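You operate a simulated robot arm through the tools that you are given. There is no shell and no other tool. Be economical: measure what you need, move in short steps, check, and stop when the job is done.

The job below is to be done with a simulated robot arm. You get a single attempt, and the scene is never put back.

Task
Set up the nutrunner for program 1: 6 bar, 10 mm socket on.
Fine: open the air valve before setting the pressure, and leave it open; the program dial ends on 1; the other two sockets stay on their pegs.

The check looks at the end state, three seconds after you hand in, the way a careful person would. Anything else that was tipped, shoved, dropped, spilled or broken makes it a failure.

Robot
A 6-joint arm with a two-finger gripper on a trunk, on a base that drives. Base frame: it is fixed to the floor where the robot stands at the start and does not move with it; the origin is under the middle of the robot, x ahead of it, y to its left, z up; the surface under the hand at the start is at about z = 0.8. Readings come in m, degrees, newtons and seconds.
With the tool pointing down near the work surface it reaches from about 0.3 to 0.74 m from the robot's upright axis, wherever it stands. Its first joint turns from -166.0 to 166.0 degrees. Places, roughly: air knob [0.6, -0.1, 0.9]; nutrunner air valve handle [0.6, 0, 0.9]; nutrunner program dial [0.3, -0.2, 0.9]. Payload 1.57 kg.
The tool frame sits at the grasp point between the pads (the TCP): z along the fingers, y along the line on which they close. The tips reach 0.021 m beyond it. The gripper opens to 0.07 m. The gripper's body begins 0.05 m behind the TCP.
Orientation is told as [roll, pitch, yaw] about the base's x, y, z axes, in that order, counted from this pose: with the fingers straight down and closing along the base's y, the tool's x points along the base's -x, its y along +y and its z along -z.

Tools
- The arm moves only by the tool send_rows. Its argument "increments" is one flat list of numbers, 6 for each row, row after row: the shift along the base's x, y, z in m, then the turn, a rotation vector about the base's x, y, z in degrees. In form: [dx, dy, dz, wx, wy, wz, dx, dy, dz, wx, wy, wz, ...]. A call has 1 to 12 rows; each row shifts and turns the commanded pose from where the row before left it. "fingers" is the finger opening in m, from 0 to 0.07, set as the call begins (left out, the last holds). A row lasts 0.2 s, in which the tool goes at most 0.05 m and 8.6 degrees; a call with a longer step from one row to the next is refused whole, and so is a gripper value outside its range. Where a pose cannot be reached the arm comes as near as it can. A force on the tool above 90 N (or 10 N above the force at the start of the call, whichever is more), or a blocked arm, ends the call early, and 0.2 s more pass. The fingers move at their own pace and stop on an object; they squeeze with about 21 N. The grip force told is the motor's: it shows also when the fingers shut on nothing. Time passes only in rows, and 0.2 s behind the last, so rows that do not move let the fingers close. It gives the time, the measured TCP pose, the force on the tool (base axes), the opening and the grip force at its end, in the units of the frame above (readings bear some noise), with the torque about the TCP (base axes, N m) and any sound that the robot's microphone picked up, and new pictures: "pictures" is both (left out), scene, wrist or none.
- Cameras (640 x 400 px; columns grow to the right, rows downward): "scene" is now at [0.0102, 0.1104, 1.5094]; the picture's right is [-0.51, -0.86, 0.00], its down [-0.46, 0.27, -0.85] and it looks along [0.73, -0.43, -0.53] (base axes); focal length 283 px, centre (320, 200). "wrist" rides on the gripper at [0.079, 0.004, -0.081] in the tool frame; the picture's right is [-0.05, 1.00, 0.00], its down [-0.67, -0.04, -0.74] and it looks along [-0.74, -0.04, 0.67] (tool axes); focal length 256 px, centre (320, 200). There is no depth. A picture from a camera that has moved, and an enlarged one, comes with that camera's place and axes in the base frame and with its lens. The place of the scene camera against the robot may be out by one fixed shift of up to 0.012 m in any direction.
- steer(legs): drives the robot by 1 to 6 legs, each [ahead, left, turn to the left] in m, m and degrees, along the robot's own axes; the way and the turn of a leg run together, so that a leg with both is an arc; at most 1.5 m and 180 degrees a leg. The arm and the cameras ride along, it lands a little off, and it stops where it bumps. It gives what a move gives, and a new picture of the scene camera.
- turn_head(pan, tilt): turns the head with the scene camera to pan (to the left, within 155 degrees either way) and tilt (down, from -29 to 69), counted from straight ahead of the robot. It gives what a move gives, and a new picture of the scene camera.
- close_up(camera, box): a new picture of the part [left, top, right, bottom] of that camera's present view, enlarged. The clock stands still meanwhile.
- close_job(): hands the job in; it is judged then, once.

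Go step by step. Nothing tells you exact positions but the pictures and the camera data: compare them with the known pose of the tool, close in by small moves and look again before you grip or let go. The budget is 120 turns and 260 pictures, counting those below and the enlarged ones. Unless the task says otherwise, let go and move clear before handing in, and close with one line.

The tools are called after "Call:" by a JSON object that holds its "fn" and its "kwargs". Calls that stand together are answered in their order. send_rows: Moves the arm, as the interface text tells. Its arguments: {"type":"object","properties":{"increments":{"type":"array","items":{"type":"number"}},"fingers":{"type":"number"},"pictures":{"type":"string","enum":["both","scene","wrist","none"]}},"required":["increments"]} The other tools are called the same way: steer (legs) drives the base; turn_head (pan, tilt) turns the head that bears the scene camera; close_up (camera, box) takes an enlarged picture of a part of a camera's view; close_job () hands the job in.

At the start:

```text
t: 0.0
ee_pos: [0.3058, -0.2595, 0.9988]
orientation: [0.0, 0.0, 0.0]
wrist_force: [0.1, 0.0, -1.3]
ft_torque: [0.01, -0.01, 0.01]
grip_width: 0.0702
finger_force: 0.1
robot x, y, heading: [-0.0011, -0.0011, -0.0]
head pan, tilt: [-30.3, 32.0]
```

scene: 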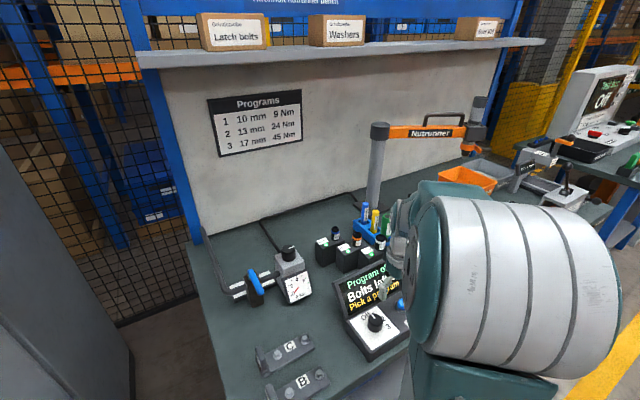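
wrist: 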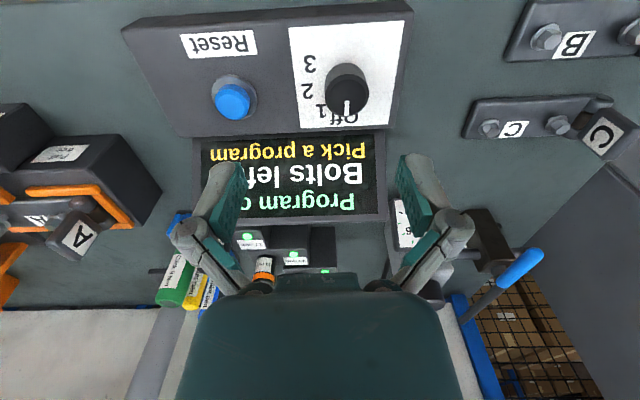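

I see the air valve (blue lever), the regulator with gauge and black knob, the socket pegs and the control box with its dial. I'll zoom in on these before moving.

Call:
{"fn": "close_up", "kwargs": {"camera": "scene", "box": [220, 220, 340, 320]}}

Call:
{"fn": "close_up", "kwargs": {"camera": "scene", "box": [300, 190, 420, 360]}}

Call:
{"fn": "close_up", "kwargs": {"camera": "wrist", "box": [140, 0, 420, 290]}}

Call:
{"fn": "close_up", "kwargs": {"camera": "scene", "box": [200, 80, 310, 160]}}

```text
4.00 times, centred on (280, 270) of scene
camera zoom: at [0.0102, 0.1104, 1.5094], right [-0.51, -0.86, 0.0], down [-0.46, 0.27, -0.85], along [0.73, -0.43, -0.53], focal length 1132 px, centre (480, -80)
```

zoom: 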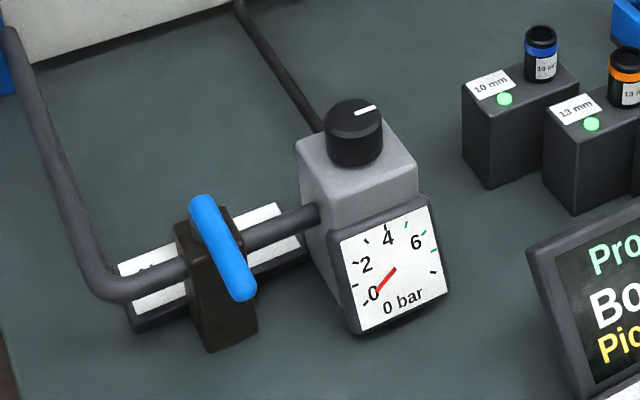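

```text
2.35 times, centred on (360, 275) of scene
camera zoom: at [0.0102, 0.1104, 1.5094], right [-0.51, -0.86, 0.0], down [-0.46, 0.27, -0.85], along [0.73, -0.43, -0.53], focal length 666 px, centre (226, 24)
```

zoom: 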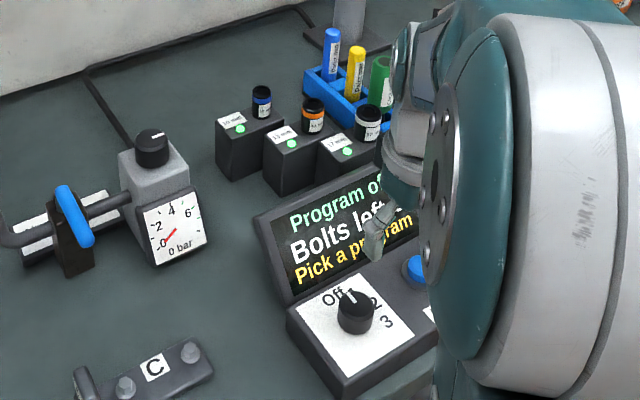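

```text
1.38 times, centred on (280, 145) of wrist
camera zoom: at [0.2273, -0.2544, 1.0798], right [0.05, 1.0, 0.0], down [0.67, -0.04, 0.74], along [0.74, -0.04, -0.67], focal length 353 px, centre (375, 276)
```

zoom: 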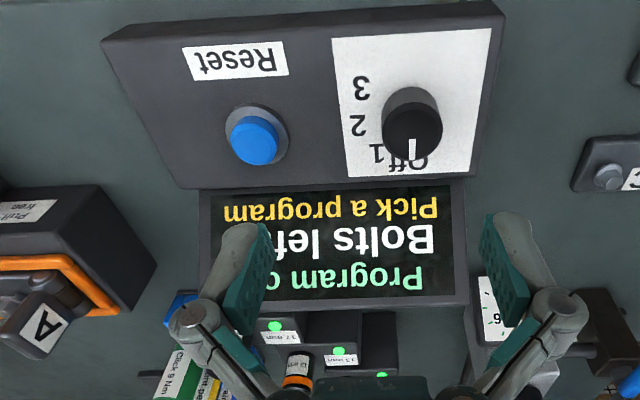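

```text
5.00 times, centred on (255, 120) of scene
camera zoom: at [0.0102, 0.1104, 1.5094], right [-0.51, -0.86, 0.0], down [-0.46, 0.27, -0.85], along [0.73, -0.43, -0.53], focal length 1415 px, centre (645, 600)
```

zoom: 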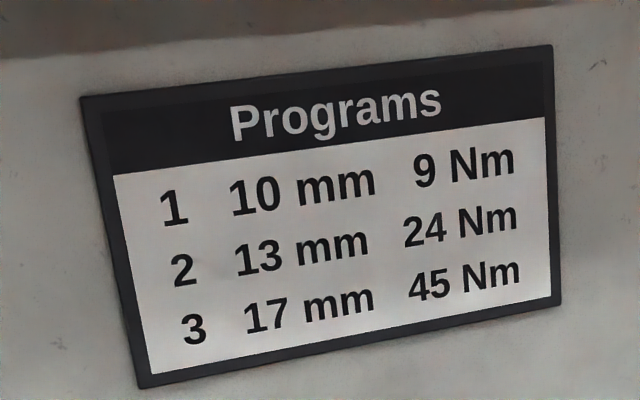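

The valve handle is crossways to the pipe, so it's closed, at about (0.57, -0.01, 0.9). The knob is near (0.60, -0.13, 0.93). I'll move the hand to the left, where it can view the valve and won't block the scene camera.

Call:
{"fn": "send_rows", "kwargs": {"increments": [0, 0, 0.04, 0, 0, 0, 0, 0.04, 0.02, 0, 0, 0, 0.02, 0.04, 0, 0, 0, 0, 0.02, 0.04, 0, 0, 0, 0, 0.02, 0.04, 0, 0, 0, 0, 0.02, 0.04, 0, 0, 0, 0]}}

Call:
{"fn": "turn_head", "kwargs": {"pan": -50, "tilt": 35}}

```text
t: 1.4
ee_pos: [0.3876, -0.0593, 1.058]
orientation: [-0.1, 0.0, 0.0]
wrist_force: [0.2, -0.2, -0.1]
ft_torque: [0.0, 0.01, -0.01]
grip_width: 0.07
finger_force: 0.1
robot x, y, heading: [0.0001, -0.0009, 0.2]
head pan, tilt: [-30.3, 32.0]
camera scene: at [0.0104, 0.1122, 1.5093], right [-0.51, -0.86, 0.0], down [-0.46, 0.27, -0.85], along [0.73, -0.43, -0.53], focal length 283 px, centre (320, 200)
camera wrist: at [0.3081, -0.0536, 1.1395], right [0.05, 1.0, 0.0], down [0.67, -0.04, 0.74], along [0.74, -0.04, -0.67], focal length 256 px, centre (320, 200)
```

scene: 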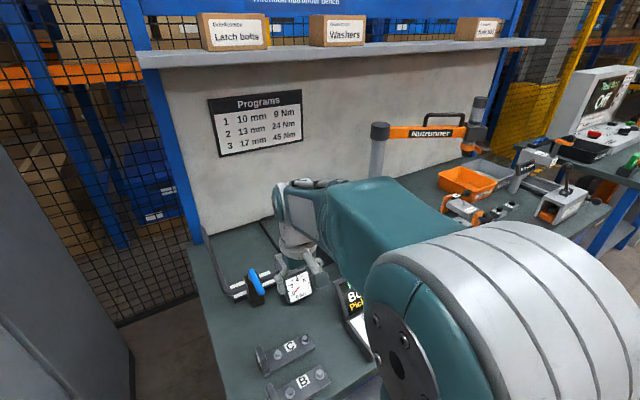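
wrist: 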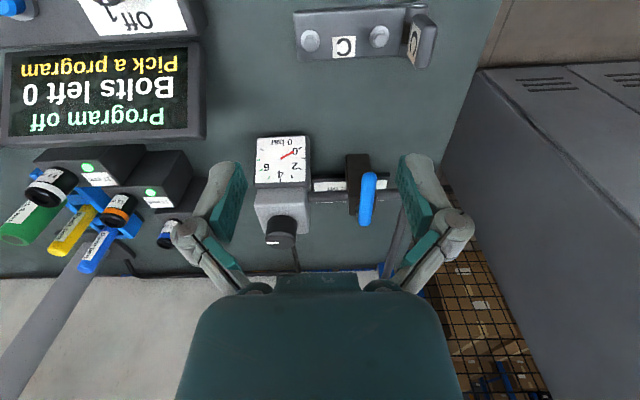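

```text
t: 2.2
ee_pos: [0.3869, -0.0608, 1.0572]
orientation: [0.0, 0.1, 0.0]
wrist_force: [0.4, 0.0, -0.4]
ft_torque: [0.01, 0.02, -0.01]
grip_width: 0.0701
finger_force: 0.1
robot x, y, heading: [-0.0018, 0.0057, 0.0]
head pan, tilt: [-50.0, 35.0]
camera scene: at [-0.0104, 0.0892, 1.5047], right [-0.77, -0.64, 0.0], down [-0.37, 0.44, -0.82], along [0.53, -0.63, -0.57], focal length 283 px, centre (320, 200)
```

scene: 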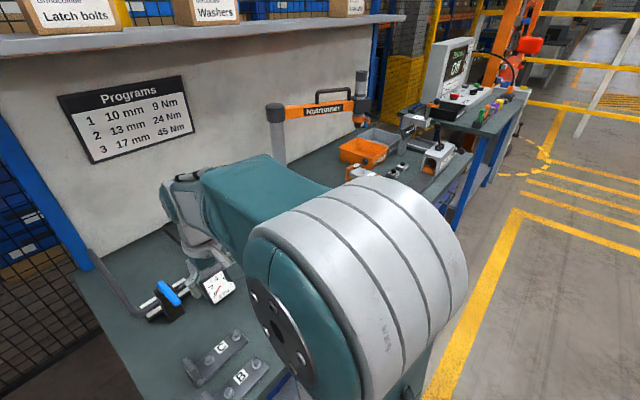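

I'll zoom in on the nutrunner arm and the valve.

Call:
{"fn": "close_up", "kwargs": {"camera": "scene", "box": [250, 60, 470, 200]}}

Call:
{"fn": "close_up", "kwargs": {"camera": "wrist", "box": [220, 110, 420, 280]}}

Call:
{"fn": "close_up", "kwargs": {"camera": "scene", "box": [130, 250, 250, 330]}}

```text
2.86 times, centred on (360, 130) of scene
camera zoom: at [-0.0104, 0.0892, 1.5047], right [-0.77, -0.64, 0.0], down [-0.37, 0.44, -0.82], along [0.53, -0.63, -0.57], focal length 809 px, centre (206, 400)
```

zoom: 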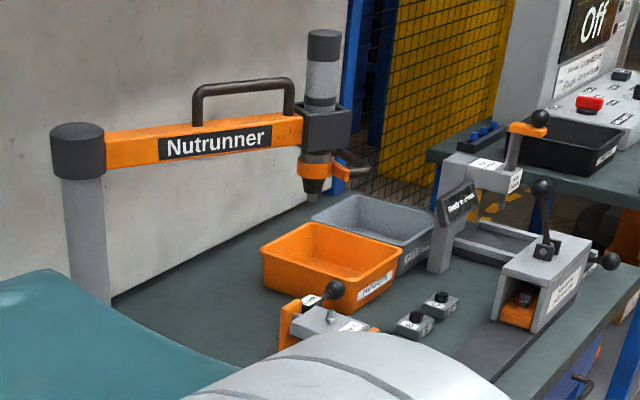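

```text
2.35 times, centred on (320, 195) of wrist
camera zoom: at [0.3078, -0.055, 1.1394], right [0.05, 1.0, 0.0], down [0.67, -0.04, 0.74], along [0.74, -0.04, -0.67], focal length 602 px, centre (320, 212)
```

zoom: 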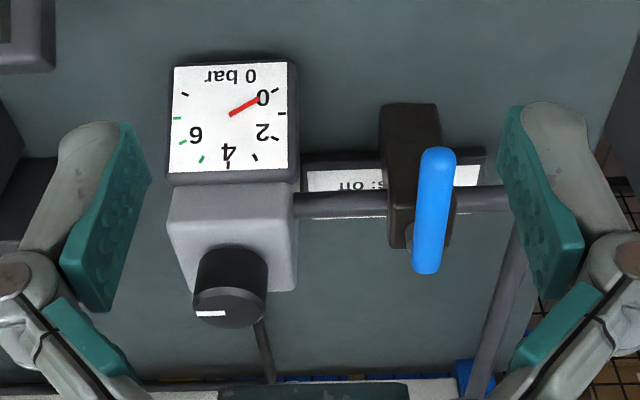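

```text
5.00 times, centred on (190, 290) of scene
camera zoom: at [-0.0104, 0.0892, 1.5047], right [-0.77, -0.64, 0.0], down [-0.37, 0.44, -0.82], along [0.53, -0.63, -0.57], focal length 1415 px, centre (970, -250)
```

zoom: 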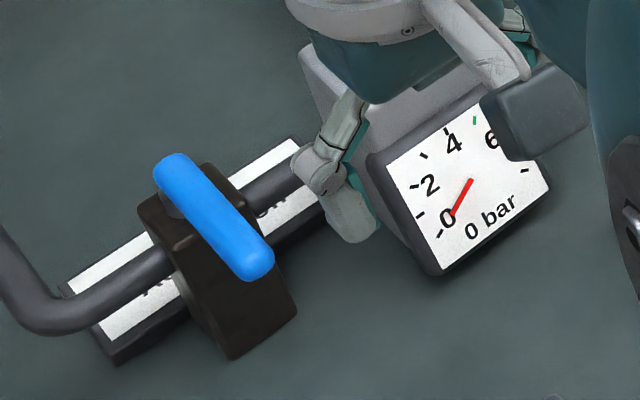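

The handle seems to slope down towards the robot, with its pivot at the far end. I'll bring the hand closer to see it properly.

Call:
{"fn": "send_rows", "kwargs": {"increments": [0.01, 0.03, -0.02, 0, 0, 0, 0.01, 0.03, -0.02, 0, 0, 0, 0.01, 0.0, -0.02, 0, 0, 0], "pictures": "wrist"}}

Call:
{"fn": "turn_head", "kwargs": {"pan": -15, "tilt": 40}}

Call:
{"fn": "close_up", "kwargs": {"camera": "wrist", "box": [220, 100, 420, 280]}}

```text
t: 3.0
ee_pos: [0.4167, 0.0005, 0.9982]
orientation: [0.0, 0.0, -0.1]
wrist_force: [0.5, 0.1, 0.5]
ft_torque: [-0.02, 0.0, -0.01]
grip_width: 0.0699
finger_force: 0.1
robot x, y, heading: [0.0026, 0.0012, 0.1]
head pan, tilt: [-50.0, 35.0]
camera wrist: at [0.3378, 0.0069, 1.0799], right [0.05, 1.0, 0.0], down [0.67, -0.04, 0.74], along [0.74, -0.04, -0.67], focal length 256 px, centre (320, 200)
```

wrist: 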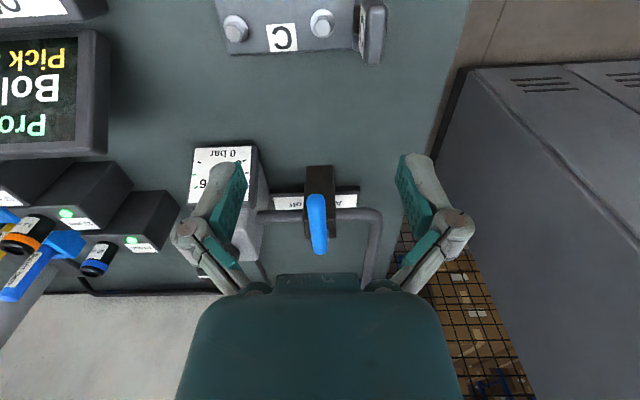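

```text
t: 4.0
ee_pos: [0.4172, -0.0004, 0.9989]
orientation: [0.0, 0.1, -0.1]
wrist_force: [-0.1, 0.7, 0.9]
ft_torque: [-0.02, -0.03, -0.02]
grip_width: 0.0698
finger_force: 0.0
robot x, y, heading: [0.0026, -0.0031, -0.1]
head pan, tilt: [-15.0, 40.0]
camera scene: at [0.0153, 0.1348, 1.4971], right [-0.26, -0.97, 0.0], down [-0.62, 0.17, -0.77], along [0.74, -0.2, -0.64], focal length 283 px, centre (320, 200)
```

scene: 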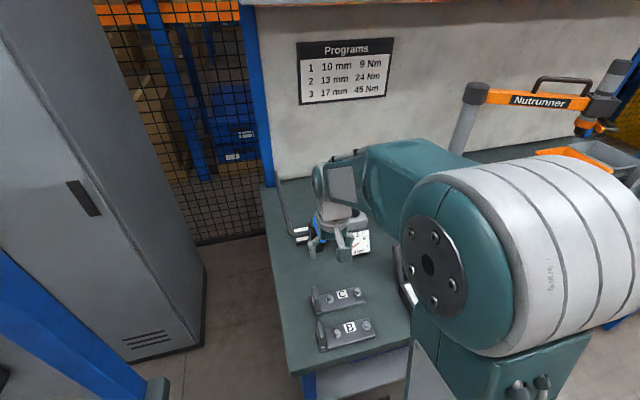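

```text
2.22 times, centred on (320, 190) of wrist
camera zoom: at [0.3377, 0.0065, 1.0803], right [0.05, 1.0, 0.0], down [0.67, -0.04, 0.74], along [0.74, -0.04, -0.67], focal length 569 px, centre (320, 222)
```

zoom: 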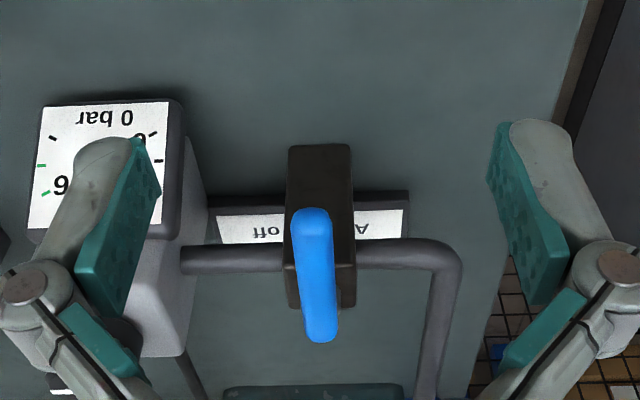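

Triangulated: the handle lies at z≈0.917, from x≈0.51 (free end) to its pivot near (0.598, -0.008), and the plate reads "Across: off". I'll close the fingers and come down on the handle's -y side, then push it gently towards +y.

Call:
{"fn": "send_rows", "kwargs": {"increments": [0.03, -0.015, 0, 0, 0, 0, 0.03, -0.015, 0, 0, 0, 0, 0.03, -0.015, -0.01, 0, 0, 0, 0.027, -0.005, -0.01, 0, 0, 0, 0, 0, -0.03, 0, 0, 0, 0, 0, -0.036, 0, 0, 0], "fingers": 0}}

Call:
{"fn": "close_up", "kwargs": {"camera": "scene", "box": [260, 170, 400, 290]}}

```text
t: 5.4
ee_pos: [0.5339, -0.0529, 0.9138]
orientation: [0.0, 0.0, -0.1]
wrist_force: [0.4, 0.2, -0.3]
ft_torque: [-0.02, 0.03, -0.02]
grip_width: 0.0
finger_force: 20.9
robot x, y, heading: [0.0043, 0.0012, 0.1]
head pan, tilt: [-15.0, 40.0]
camera scene: at [0.0161, 0.1345, 1.4971], right [-0.26, -0.97, 0.0], down [-0.62, 0.17, -0.77], along [0.74, -0.2, -0.64], focal length 283 px, centre (320, 200)
camera wrist: at [0.4546, -0.0463, 0.9944], right [0.05, 1.0, 0.0], down [0.67, -0.04, 0.74], along [0.74, -0.04, -0.67], focal length 256 px, centre (320, 200)
```

scene: 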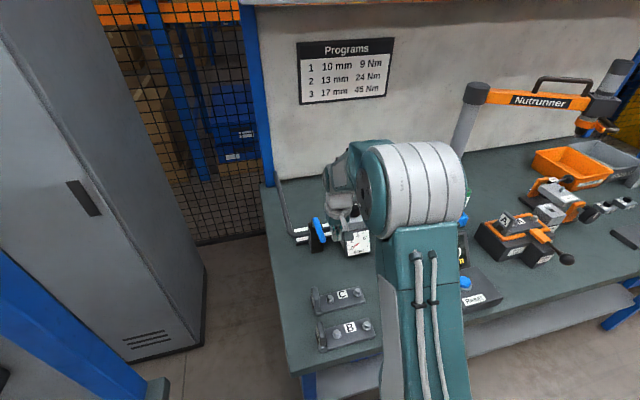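
wrist: 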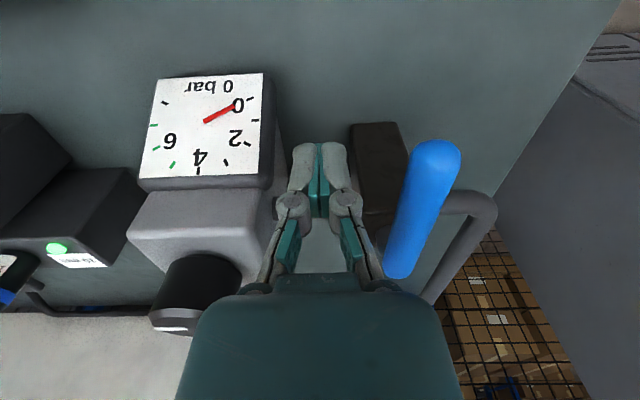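

```text
3.33 times, centred on (330, 230) of scene
camera zoom: at [0.0161, 0.1345, 1.4971], right [-0.26, -0.97, 0.0], down [-0.62, 0.17, -0.77], along [0.74, -0.2, -0.64], focal length 943 px, centre (287, 100)
```

zoom: 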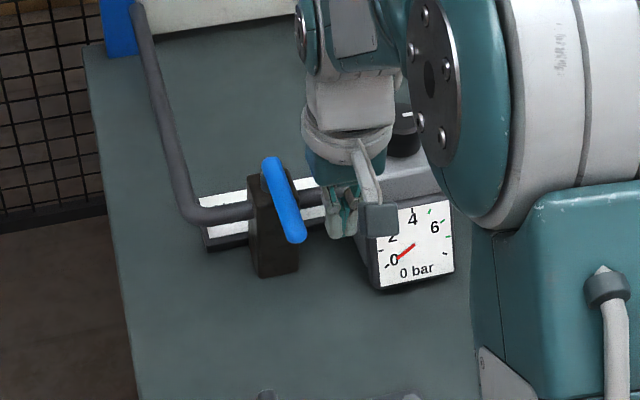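

The fingertips are beside the handle, so now I'll push slowly along the arc.

Call:
{"fn": "send_rows", "kwargs": {"increments": [0, 0.012, 0, 0, 0, 0, 0, 0.012, 0, 0, 0, 0, 0, 0.012, 0, 0, 0, 0, 0, 0.01, 0, 0, 0, 0], "pictures": "wrist"}}

```text
t: 6.4
ee_pos: [0.532, -0.0052, 0.9134]
orientation: [0.0, 0.1, 0.0]
wrist_force: [-0.1, -0.4, 0.1]
ft_torque: [-0.03, -0.01, 0.02]
grip_width: 0.0
finger_force: 21.1
robot x, y, heading: [-0.0022, -0.0042, -0.1]
head pan, tilt: [-15.0, 40.0]
camera wrist: at [0.4544, 0.0009, 0.9937], right [0.05, 1.0, 0.0], down [0.67, -0.03, 0.74], along [0.74, -0.04, -0.67], focal length 256 px, centre (320, 200)
```

wrist: 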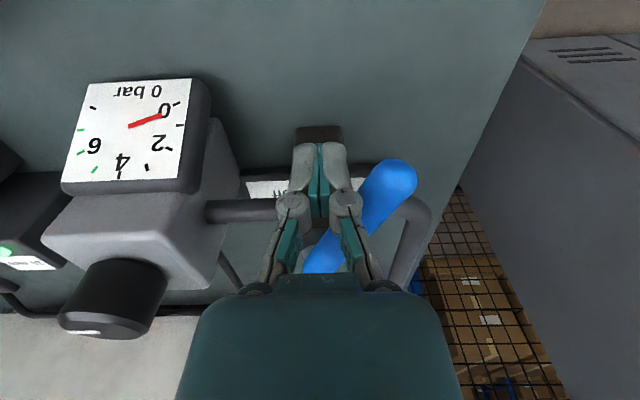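

The handle turns freely that way, so I'll continue the arc.

Call:
{"fn": "send_rows", "kwargs": {"increments": [0.002, 0.014, 0, 0, 0, 0, 0.006, 0.014, 0, 0, 0, 0, 0.009, 0.011, 0, 0, 0, 0, 0.009, 0.011, 0, 0, 0, 0, 0.01, 0.006, 0, 0, 0, 0, 0.01, 0.004, 0, 0, 0, 0]}}

Call:
{"fn": "close_up", "kwargs": {"camera": "scene", "box": [260, 170, 400, 290]}}

```text
t: 7.8
ee_pos: [0.5791, 0.0577, 0.9118]
orientation: [-0.1, 0.2, 0.0]
wrist_force: [-8.5, -1.0, -0.8]
ft_torque: [-0.09, -0.11, -0.01]
grip_width: 0.0061
finger_force: 28.5
robot x, y, heading: [-0.0018, 0.0008, 0.1]
head pan, tilt: [-15.0, 40.0]
camera scene: at [0.0157, 0.135, 1.497], right [-0.26, -0.97, 0.0], down [-0.62, 0.17, -0.77], along [0.74, -0.2, -0.64], focal length 283 px, centre (320, 200)
camera wrist: at [0.5001, 0.0628, 0.9931], right [0.05, 1.0, 0.0], down [0.67, -0.03, 0.74], along [0.74, -0.04, -0.67], focal length 256 px, centre (320, 200)
```

scene: 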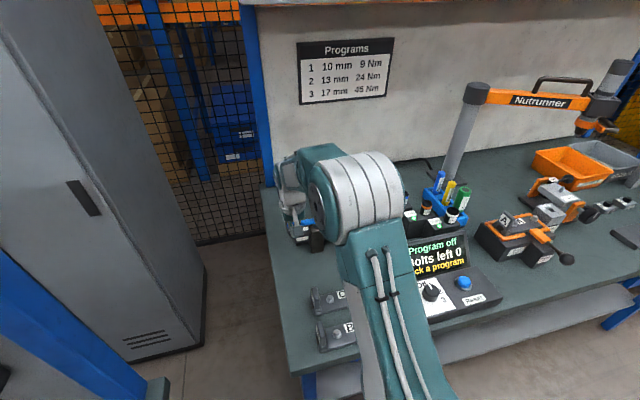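
wrist: 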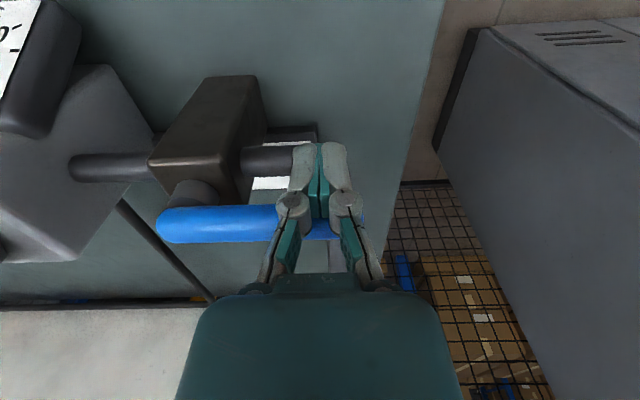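

```text
3.33 times, centred on (330, 230) of scene
camera zoom: at [0.0157, 0.135, 1.497], right [-0.26, -0.97, 0.0], down [-0.62, 0.17, -0.77], along [0.74, -0.2, -0.64], focal length 943 px, centre (287, 100)
```

zoom: 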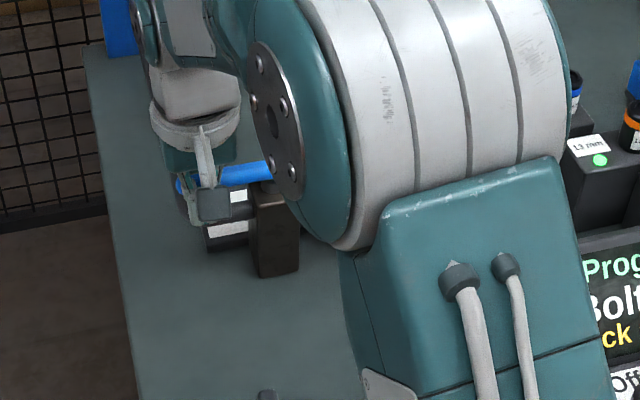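

The handle is along the pipe and against its stop, so the valve is open. I'll back off, rise, and go look at the regulator knob near (0.578, -0.12, top 0.957).

Call:
{"fn": "send_rows", "kwargs": {"increments": [-0.03, 0, 0, 0, 0, 0, -0.01, 0, 0.04, 0, 0, 0, -0.01, -0.03, 0.045, 0, 0, 0, 0, -0.045, 0.015, 0, 0, 0, -0.0, -0.045, 0.01, 0, 0, 0, 0, -0.045, 0, 0, 0, 0, 0, -0.013, 0, 0, 0, 0], "pictures": "wrist"}}

Call:
{"fn": "close_up", "kwargs": {"camera": "wrist", "box": [200, 80, 440, 290]}}

```text
refused: row 3 steps farther than a row can; nothing moved
```

```text
1.90 times, centred on (320, 185) of wrist
camera zoom: at [0.5001, 0.0628, 0.9931], right [0.05, 1.0, 0.0], down [0.67, -0.03, 0.74], along [0.74, -0.04, -0.67], focal length 488 px, centre (320, 229)
```

zoom: 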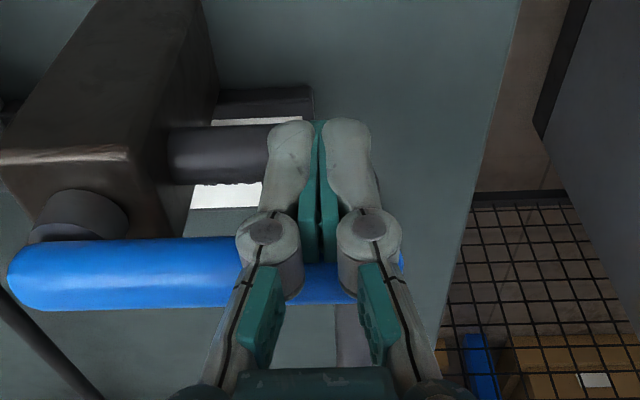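

The move was refused because one step was too long. I'll resend it with shorter rows.

Call:
{"fn": "send_rows", "kwargs": {"increments": [-0.03, 0, 0, 0, 0, 0, -0.02, 0, 0.035, 0, 0, 0, -0.01, -0.02, 0.04, 0, 0, 0, 0, -0.04, 0.02, 0, 0, 0, -0.0, -0.04, 0.015, 0, 0, 0, 0, -0.04, 0, 0, 0, 0, 0, -0.038, 0, 0, 0, 0], "pictures": "wrist"}}

Call:
{"fn": "close_up", "kwargs": {"camera": "wrist", "box": [200, 80, 440, 290]}}

```text
t: 9.4
ee_pos: [0.5187, -0.1225, 1.0248]
orientation: [0.0, 0.1, 0.0]
wrist_force: [-0.1, 0.0, 0.9]
ft_torque: [0.01, -0.02, 0.01]
grip_width: 0.0
finger_force: 29.0
robot x, y, heading: [0.002, -0.004, 0.2]
head pan, tilt: [-15.0, 40.0]
camera wrist: at [0.4401, -0.1171, 1.105], right [0.05, 1.0, 0.0], down [0.67, -0.04, 0.74], along [0.74, -0.04, -0.67], focal length 256 px, centre (320, 200)
```

wrist: 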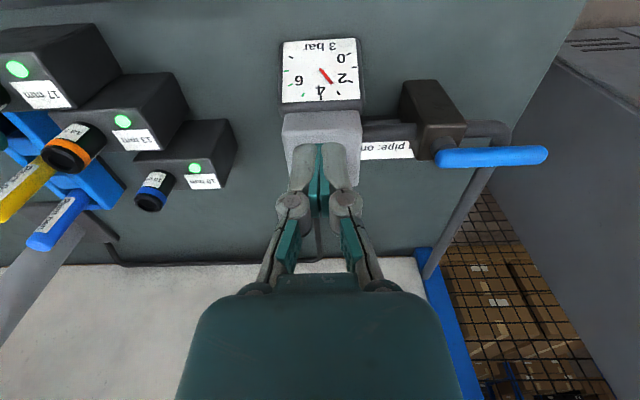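

```text
1.90 times, centred on (320, 185) of wrist
camera zoom: at [0.4401, -0.1171, 1.105], right [0.05, 1.0, 0.0], down [0.67, -0.04, 0.74], along [0.74, -0.04, -0.67], focal length 488 px, centre (320, 229)
```

zoom: 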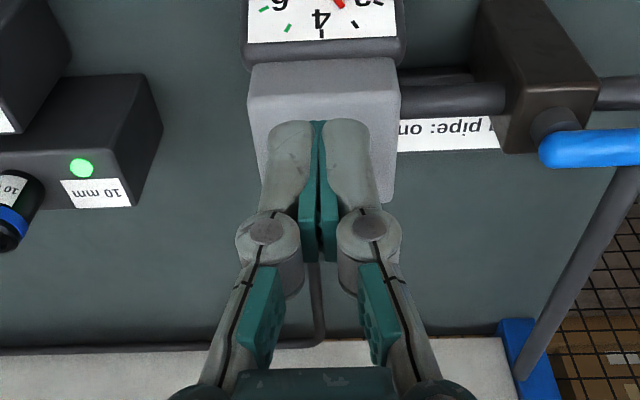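

The valve is open and the gauge now reads 3 bar. Next I'll open the fingers and look at the knob.

Call:
{"fn": "send_rows", "kwargs": {"increments": [0, 0, 0, 0, 0, 0, 0, 0, 0, 0, 0, 0], "fingers": 0.065, "pictures": "none"}}

Call:
{"fn": "close_up", "kwargs": {"camera": "wrist", "box": [220, 20, 420, 290]}}

Call:
{"fn": "close_up", "kwargs": {"camera": "scene", "box": [260, 150, 420, 270]}}

```text
t: 10.0
ee_pos: [0.5199, -0.122, 1.0232]
orientation: [0.0, 0.0, 0.0]
wrist_force: [1.0, 0.1, 0.1]
ft_torque: [0.0, -0.03, 0.03]
grip_width: 0.0649
finger_force: 0.1
robot x, y, heading: [0.0006, -0.0013, -0.0]
head pan, tilt: [-15.0, 40.0]
```

```text
1.48 times, centred on (320, 155) of wrist
camera zoom: at [0.4401, -0.1159, 1.1049], right [0.05, 1.0, 0.0], down [0.67, -0.04, 0.74], along [0.74, -0.04, -0.67], focal length 379 px, centre (320, 267)
```

zoom: 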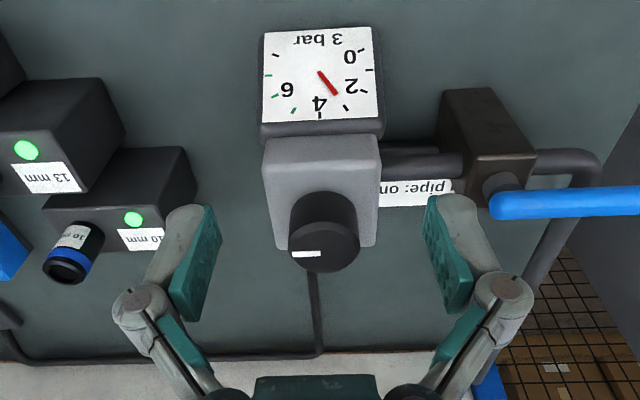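

```text
3.33 times, centred on (340, 210) of scene
camera zoom: at [0.0159, 0.1345, 1.4971], right [-0.26, -0.97, 0.0], down [-0.62, 0.17, -0.77], along [0.74, -0.2, -0.64], focal length 943 px, centre (253, 167)
```

zoom: 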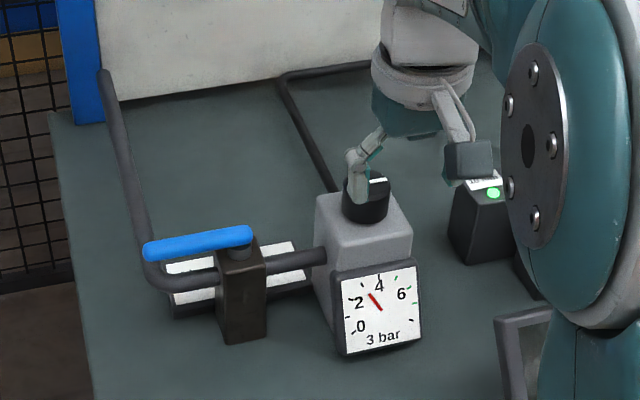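

The knob centre is at about (0.585, -0.121), with its top at 0.957. I'll go down over it, look, then close.

Call:
{"fn": "send_rows", "kwargs": {"increments": [0.032, 0.0, 0, 0, 0, 0, 0.032, 0.0, 0, 0, 0, 0, 0, 0, -0.037, 0, 0, 0, 0, 0, -0.035, 0, 0, 0]}}

Call:
{"fn": "close_up", "kwargs": {"camera": "scene", "box": [260, 150, 420, 270]}}

```text
t: 11.0
ee_pos: [0.5829, -0.1231, 0.9509]
orientation: [0.0, 0.0, 0.1]
wrist_force: [-0.5, 0.5, 0.7]
ft_torque: [0.02, -0.01, 0.0]
grip_width: 0.0649
finger_force: 0.0
robot x, y, heading: [-0.0021, -0.0, -0.2]
head pan, tilt: [-15.0, 40.0]
camera scene: at [0.0162, 0.134, 1.4971], right [-0.26, -0.97, 0.0], down [-0.62, 0.17, -0.77], along [0.74, -0.2, -0.64], focal length 283 px, centre (320, 200)
camera wrist: at [0.5034, -0.1174, 1.0322], right [0.05, 1.0, 0.0], down [0.67, -0.04, 0.74], along [0.74, -0.04, -0.67], focal length 256 px, centre (320, 200)
```

scene: 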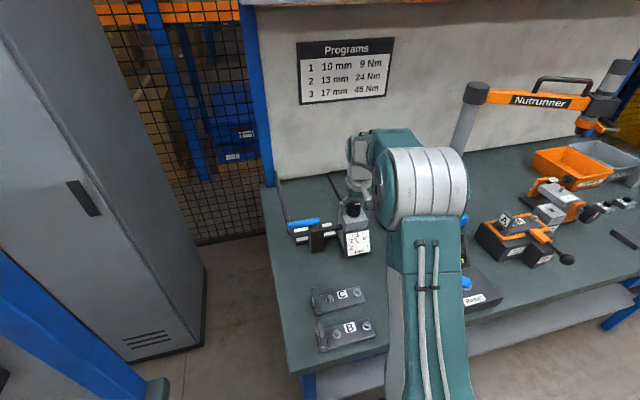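
wrist: 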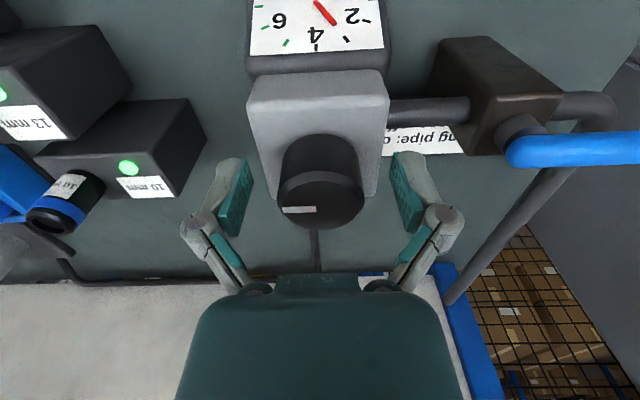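

```text
3.33 times, centred on (340, 210) of scene
camera zoom: at [0.0162, 0.134, 1.4971], right [-0.26, -0.97, 0.0], down [-0.62, 0.17, -0.77], along [0.74, -0.2, -0.64], focal length 943 px, centre (253, 167)
```

zoom: 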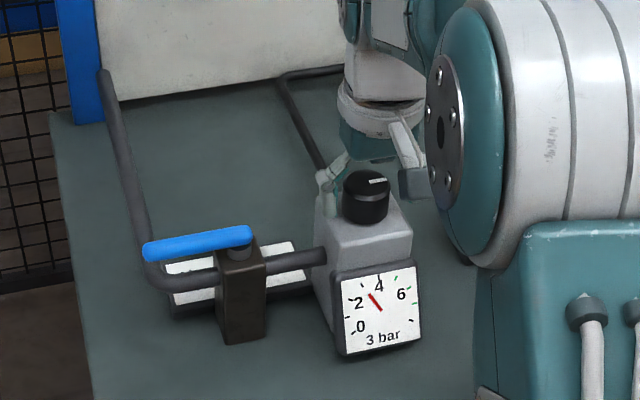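

It's well centred, so I'll grip and then turn 24° clockwise to learn how the gauge responds.

Call:
{"fn": "send_rows", "kwargs": {"increments": [0, 0, 0, 0, 0, 0, 0, 0, 0, 0, 0, 0, 0, 0, 0, 0, 0, 0, 0, 0, 0, 0, 0, -8, 0, 0, 0, 0, 0, -8, 0, 0, 0, 0, 0, -8], "fingers": 0.02, "pictures": "wrist"}}

Call:
{"fn": "close_up", "kwargs": {"camera": "scene", "box": [310, 180, 400, 260]}}

```text
t: 12.4
ee_pos: [0.584, -0.1187, 0.9521]
orientation: [0.0, -0.1, -24.0]
wrist_force: [-2.1, 19.7, 22.6]
ft_torque: [0.4, -0.17, 0.21]
grip_width: 0.0402
finger_force: 32.2
robot x, y, heading: [0.0006, 0.0027, 0.0]
head pan, tilt: [-15.0, 40.0]
camera wrist: at [0.5126, -0.0807, 1.0329], right [0.45, 0.89, 0.0], down [0.59, -0.3, 0.75], along [0.66, -0.34, -0.67], focal length 256 px, centre (320, 200)
```

wrist: 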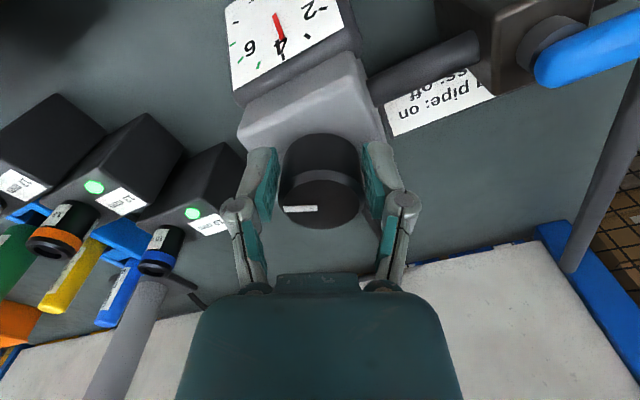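

```text
5.00 times, centred on (355, 220) of scene
camera zoom: at [0.0143, 0.1392, 1.4968], right [-0.26, -0.97, 0.0], down [-0.62, 0.16, -0.77], along [0.74, -0.2, -0.64], focal length 1415 px, centre (145, 100)
```

zoom: 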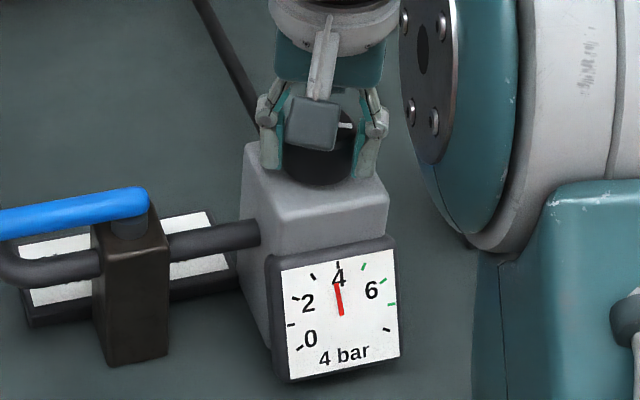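

Clockwise raises it, and the gauge now reads about 4 bar. I'll turn about 40° more with a small sideways correction.

Call:
{"fn": "send_rows", "kwargs": {"increments": [0, 0.002, 0, 0, 0, 0, 0, 0, 0, 0, 0, -8, 0, 0, 0, 0, 0, -8, 0, 0, 0, 0, 0, -8, 0, 0, 0, 0, 0, -8, 0, 0, 0, 0, 0, -8], "pictures": "none"}}

Call:
{"fn": "close_up", "kwargs": {"camera": "scene", "box": [310, 180, 400, 260]}}

```text
t: 13.8
ee_pos: [0.5872, -0.1181, 0.9486]
orientation: [0.2, 0.0, -64.0]
wrist_force: [43.3, 28.5, -6.2]
ft_torque: [-0.16, -0.67, 0.5]
grip_width: 0.0517
finger_force: 23.9
robot x, y, heading: [0.0013, 0.0016, 0.3]
head pan, tilt: [-15.0, 40.0]
```

```text
5.00 times, centred on (355, 220) of scene
camera zoom: at [0.0197, 0.1412, 1.4964], right [-0.26, -0.97, 0.01], down [-0.62, 0.16, -0.76], along [0.74, -0.2, -0.64], focal length 1415 px, centre (145, 100)
```

zoom: 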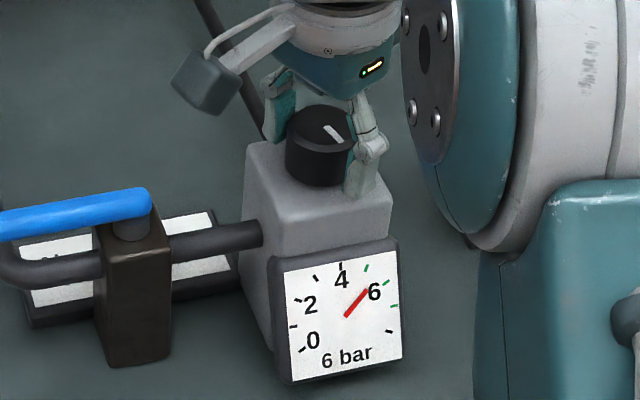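

It reads "6 bar", but forces have built up. I'll look closely before letting go.

Call:
{"fn": "close_up", "kwargs": {"camera": "scene", "box": [360, 225, 400, 260]}}

Call:
{"fn": "close_up", "kwargs": {"camera": "wrist", "box": [220, 80, 420, 280]}}

```text
11.43 times, centred on (380, 242) of scene
camera zoom: at [0.0197, 0.1412, 1.4964], right [-0.26, -0.97, 0.01], down [-0.62, 0.16, -0.76], along [0.74, -0.2, -0.64], focal length 3234 px, centre (-366, -286)
```

zoom: 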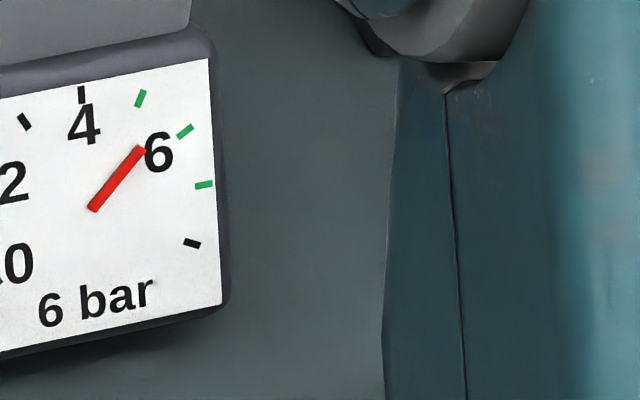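

```text
2.00 times, centred on (320, 180) of wrist
camera zoom: at [0.5561, -0.0437, 1.0298], right [0.92, 0.39, 0.0], down [0.26, -0.62, 0.74], along [0.29, -0.69, -0.67], focal length 512 px, centre (320, 240)
```

zoom: 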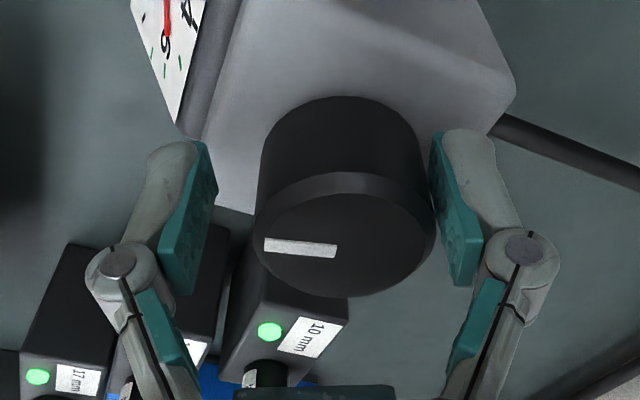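

The needle is really at about 5.6, and the grip is roughly 6 mm off-centre. I'll open, re-centre, re-grip and turn about 11° more.

Call:
{"fn": "send_rows", "kwargs": {"increments": [0, 0, 0, 0, 0, 0, 0.0055, 0.0025, 0.001, 0, 0, 0, 0, 0, 0, 0, 0, 0], "fingers": 0.06, "pictures": "none"}}

Call:
{"fn": "close_up", "kwargs": {"camera": "wrist", "box": [220, 80, 420, 280]}}

Call:
{"fn": "close_up", "kwargs": {"camera": "scene", "box": [340, 220, 400, 260]}}

```text
t: 14.6
ee_pos: [0.5887, -0.1151, 0.9514]
orientation: [-0.2, 0.0, -64.1]
wrist_force: [0.6, -0.1, 1.0]
ft_torque: [-0.03, 0.03, -0.04]
grip_width: 0.0599
finger_force: 0.1
robot x, y, heading: [-0.0021, 0.0015, -0.1]
head pan, tilt: [-15.0, 40.0]
```

```text
2.00 times, centred on (320, 180) of wrist
camera zoom: at [0.5578, -0.0415, 1.0332], right [0.92, 0.39, 0.0], down [0.26, -0.61, 0.75], along [0.29, -0.69, -0.67], focal length 512 px, centre (320, 240)
```

zoom: 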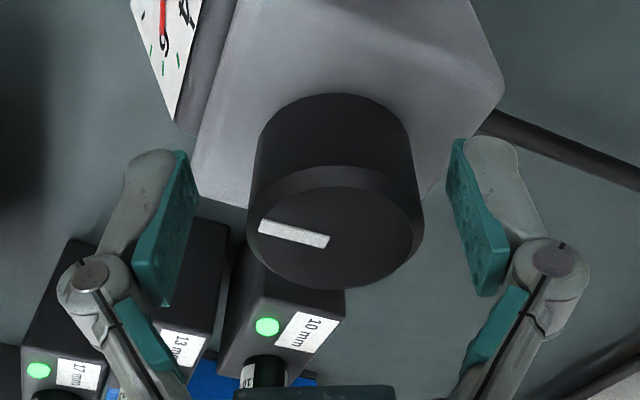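

```text
10.00 times, centred on (370, 240) of scene
camera zoom: at [0.0158, 0.136, 1.497], right [-0.26, -0.97, 0.0], down [-0.62, 0.17, -0.77], along [0.74, -0.2, -0.64], focal length 2830 px, centre (-180, -200)
```

zoom: 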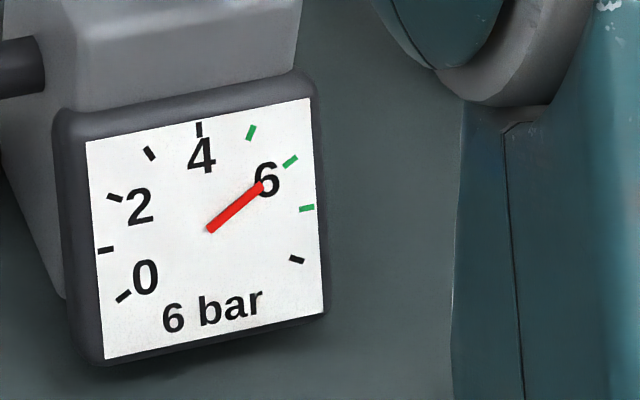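

The needle now points exactly at the 6 tick, because releasing let the knob settle. I'll lift clear, straighten the wrist and check again.

Call:
{"fn": "send_rows", "kwargs": {"increments": [0, 0, 0.02, 0, 0, 0, 0, 0, 0.03, 0, 0, 0, 0, 0, 0.04, 0, 0, 0, 0, 0, 0, 0, 0, 8, 0, 0, 0, 0, 0, 8, 0, 0, 0, 0, 0, 8, 0, 0, 0, 0, 0, 8, 0, 0, 0, 0, 0, 8, 0, 0, 0, 0, 0, 8, 0, 0, 0, 0, 0, 8, 0, 0, 0, 0, 0, 8], "pictures": "wrist"}}

Call:
{"fn": "close_up", "kwargs": {"camera": "scene", "box": [340, 220, 400, 260]}}

Call:
{"fn": "turn_head", "kwargs": {"pan": -60, "tilt": 30}}

```text
t: 17.0
ee_pos: [0.5883, -0.1156, 1.0417]
orientation: [0.0, 0.2, 0.1]
wrist_force: [-0.4, 0.1, 0.0]
ft_torque: [0.0, 0.0, 0.01]
grip_width: 0.06
finger_force: 0.1
robot x, y, heading: [0.0014, 0.0042, -0.1]
head pan, tilt: [-15.0, 40.0]
camera wrist: at [0.5098, -0.1115, 1.1227], right [0.05, 1.0, 0.0], down [0.67, -0.03, 0.74], along [0.74, -0.04, -0.67], focal length 256 px, centre (320, 200)
```

wrist: 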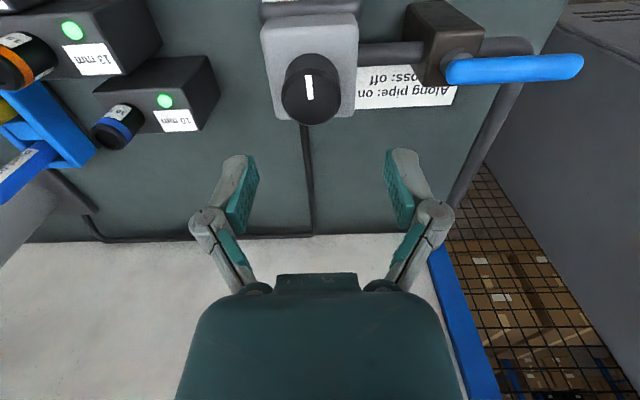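

```text
10.00 times, centred on (370, 240) of scene
camera zoom: at [0.0162, 0.1342, 1.4971], right [-0.26, -0.97, 0.0], down [-0.62, 0.17, -0.77], along [0.74, -0.2, -0.64], focal length 2830 px, centre (-180, -200)
```

zoom: 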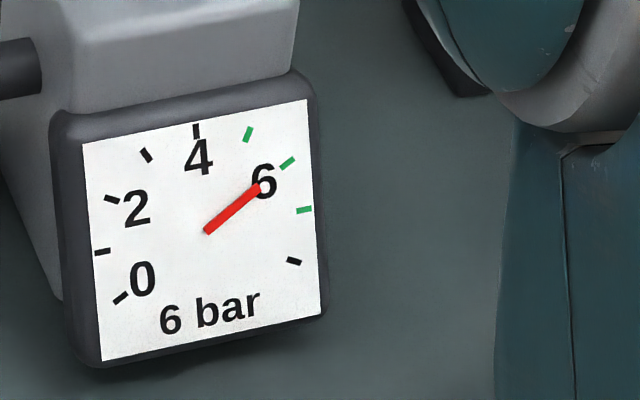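

```text
t: 18.2
ee_pos: [0.5894, -0.1167, 1.0414]
orientation: [0.0, 0.1, 0.1]
wrist_force: [-0.6, -0.3, 0.3]
ft_torque: [0.0, 0.03, 0.0]
grip_width: 0.0599
finger_force: 0.0
robot x, y, heading: [-0.0017, -0.002, 0.2]
head pan, tilt: [-60.0, 30.0]
camera scene: at [-0.0206, 0.078, 1.5125], right [-0.87, -0.5, 0.0], down [-0.25, 0.43, -0.87], along [0.43, -0.75, -0.5], focal length 283 px, centre (320, 200)
```

scene: 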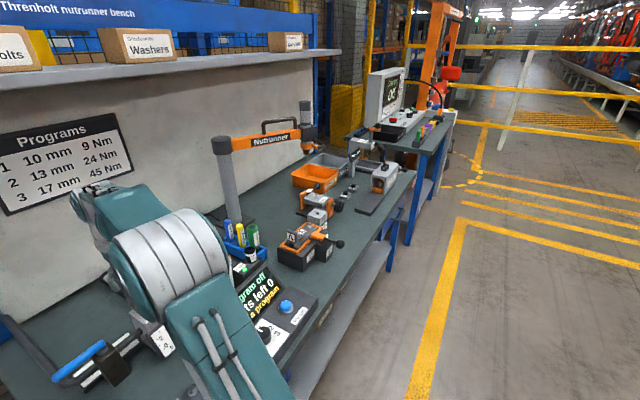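

The pressure holds at exactly 6. Next is the dial, near (0.325, -0.235, 0.87), so I'll bring the hand back over the console to look.

Call:
{"fn": "send_rows", "kwargs": {"increments": [-0.04, -0.012, 0, 0, 0, 0, -0.04, -0.016, 0, 0, 0, 0, -0.04, -0.016, 0, 0, 0, 0, -0.04, -0.016, 0, 0, 0, 0, -0.04, -0.016, 0, 0, 0, 0, -0.04, -0.016, 0, 0, 0, 0, -0.04, -0.016, -0.01, 0, 0, 0, -0.03, -0.012, -0.03, 0, 0, 0]}}

Call:
{"fn": "close_up", "kwargs": {"camera": "wrist", "box": [220, 20, 420, 200]}}

Call:
{"fn": "close_up", "kwargs": {"camera": "scene", "box": [220, 90, 440, 280]}}

```text
t: 20.0
ee_pos: [0.281, -0.2358, 1.0028]
orientation: [-0.1, -0.1, 0.0]
wrist_force: [0.2, 1.1, -0.6]
ft_torque: [-0.01, 0.0, -0.02]
grip_width: 0.0599
finger_force: 0.1
robot x, y, heading: [-0.0015, -0.0009, -0.4]
head pan, tilt: [-60.0, 30.0]
camera scene: at [-0.0222, 0.0773, 1.5125], right [-0.87, -0.5, 0.0], down [-0.25, 0.43, -0.87], along [0.43, -0.75, -0.5], focal length 283 px, centre (320, 200)
camera wrist: at [0.2011, -0.2296, 1.0839], right [0.05, 1.0, 0.0], down [0.67, -0.04, 0.74], along [0.74, -0.04, -0.67], focal length 256 px, centre (320, 200)
```

scene: 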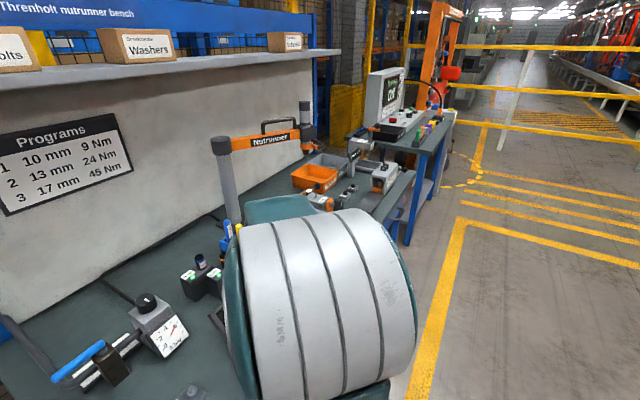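
wrist: 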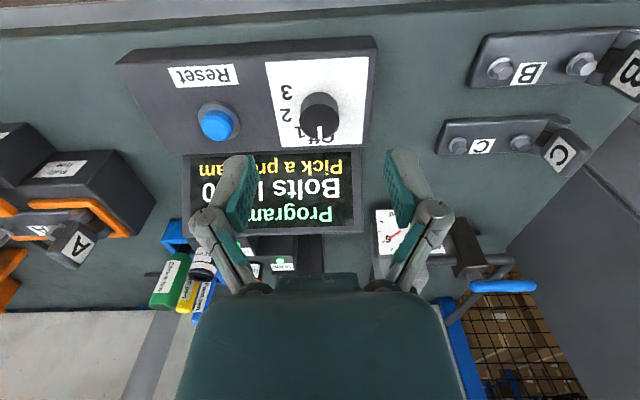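

```text
2.22 times, centred on (320, 110) of wrist
camera zoom: at [0.2011, -0.2296, 1.0839], right [0.05, 1.0, 0.0], down [0.67, -0.04, 0.74], along [0.74, -0.04, -0.67], focal length 569 px, centre (320, 400)
```

zoom: 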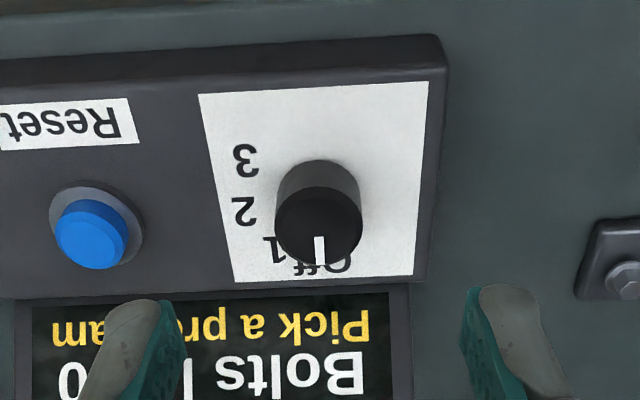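

```text
2.11 times, centred on (330, 185) of scene
camera zoom: at [-0.0222, 0.0773, 1.5125], right [-0.87, -0.5, 0.0], down [-0.25, 0.43, -0.87], along [0.43, -0.75, -0.5], focal length 596 px, centre (299, 232)
```

zoom: 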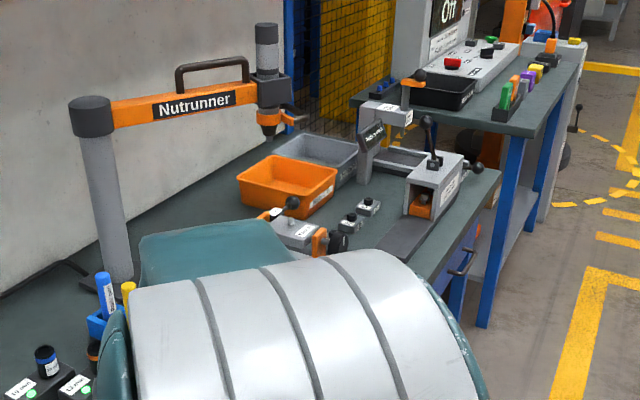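

The dial face is at about (0.326, -0.236, 0.88). "Off" is at the far side and "1" is roughly 40° clockwise from it. I'll go down over the dial and check the centring.

Call:
{"fn": "send_rows", "kwargs": {"increments": [0.022, 0, -0.03, 0, 0, 0, 0.022, 0, -0.04, 0, 0, 0, 0, 0, -0.03, 0, 0, 0], "pictures": "wrist"}}

Call:
{"fn": "close_up", "kwargs": {"camera": "wrist", "box": [220, 50, 420, 230]}}

```text
t: 20.8
ee_pos: [0.3242, -0.2358, 0.9011]
orientation: [0.0, 0.0, -0.1]
wrist_force: [0.0, 0.0, -0.2]
ft_torque: [0.02, 0.0, 0.02]
grip_width: 0.0596
finger_force: 0.1
robot x, y, heading: [-0.0004, 0.0036, -0.2]
head pan, tilt: [-60.0, 30.0]
camera wrist: at [0.245, -0.23, 0.9825], right [0.05, 1.0, 0.0], down [0.67, -0.04, 0.74], along [0.74, -0.04, -0.67], focal length 256 px, centre (320, 200)
```

wrist: 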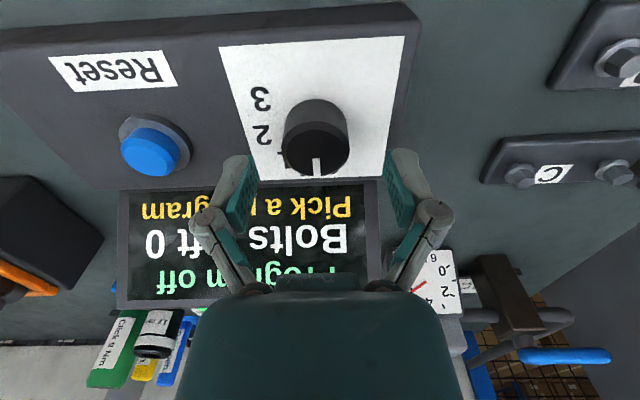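

```text
2.22 times, centred on (320, 140) of wrist
camera zoom: at [0.245, -0.23, 0.9825], right [0.05, 1.0, 0.0], down [0.67, -0.04, 0.74], along [0.74, -0.04, -0.67], focal length 569 px, centre (320, 333)
```

zoom: 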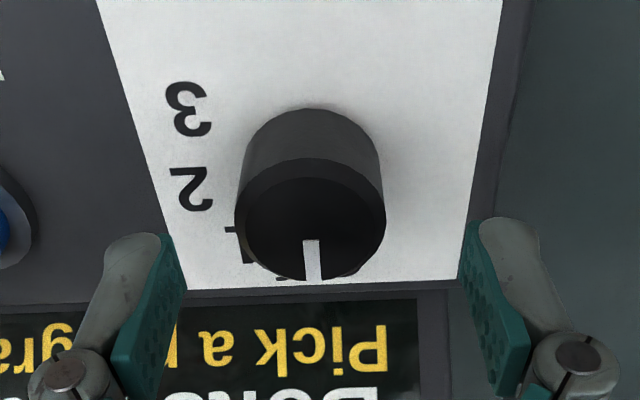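

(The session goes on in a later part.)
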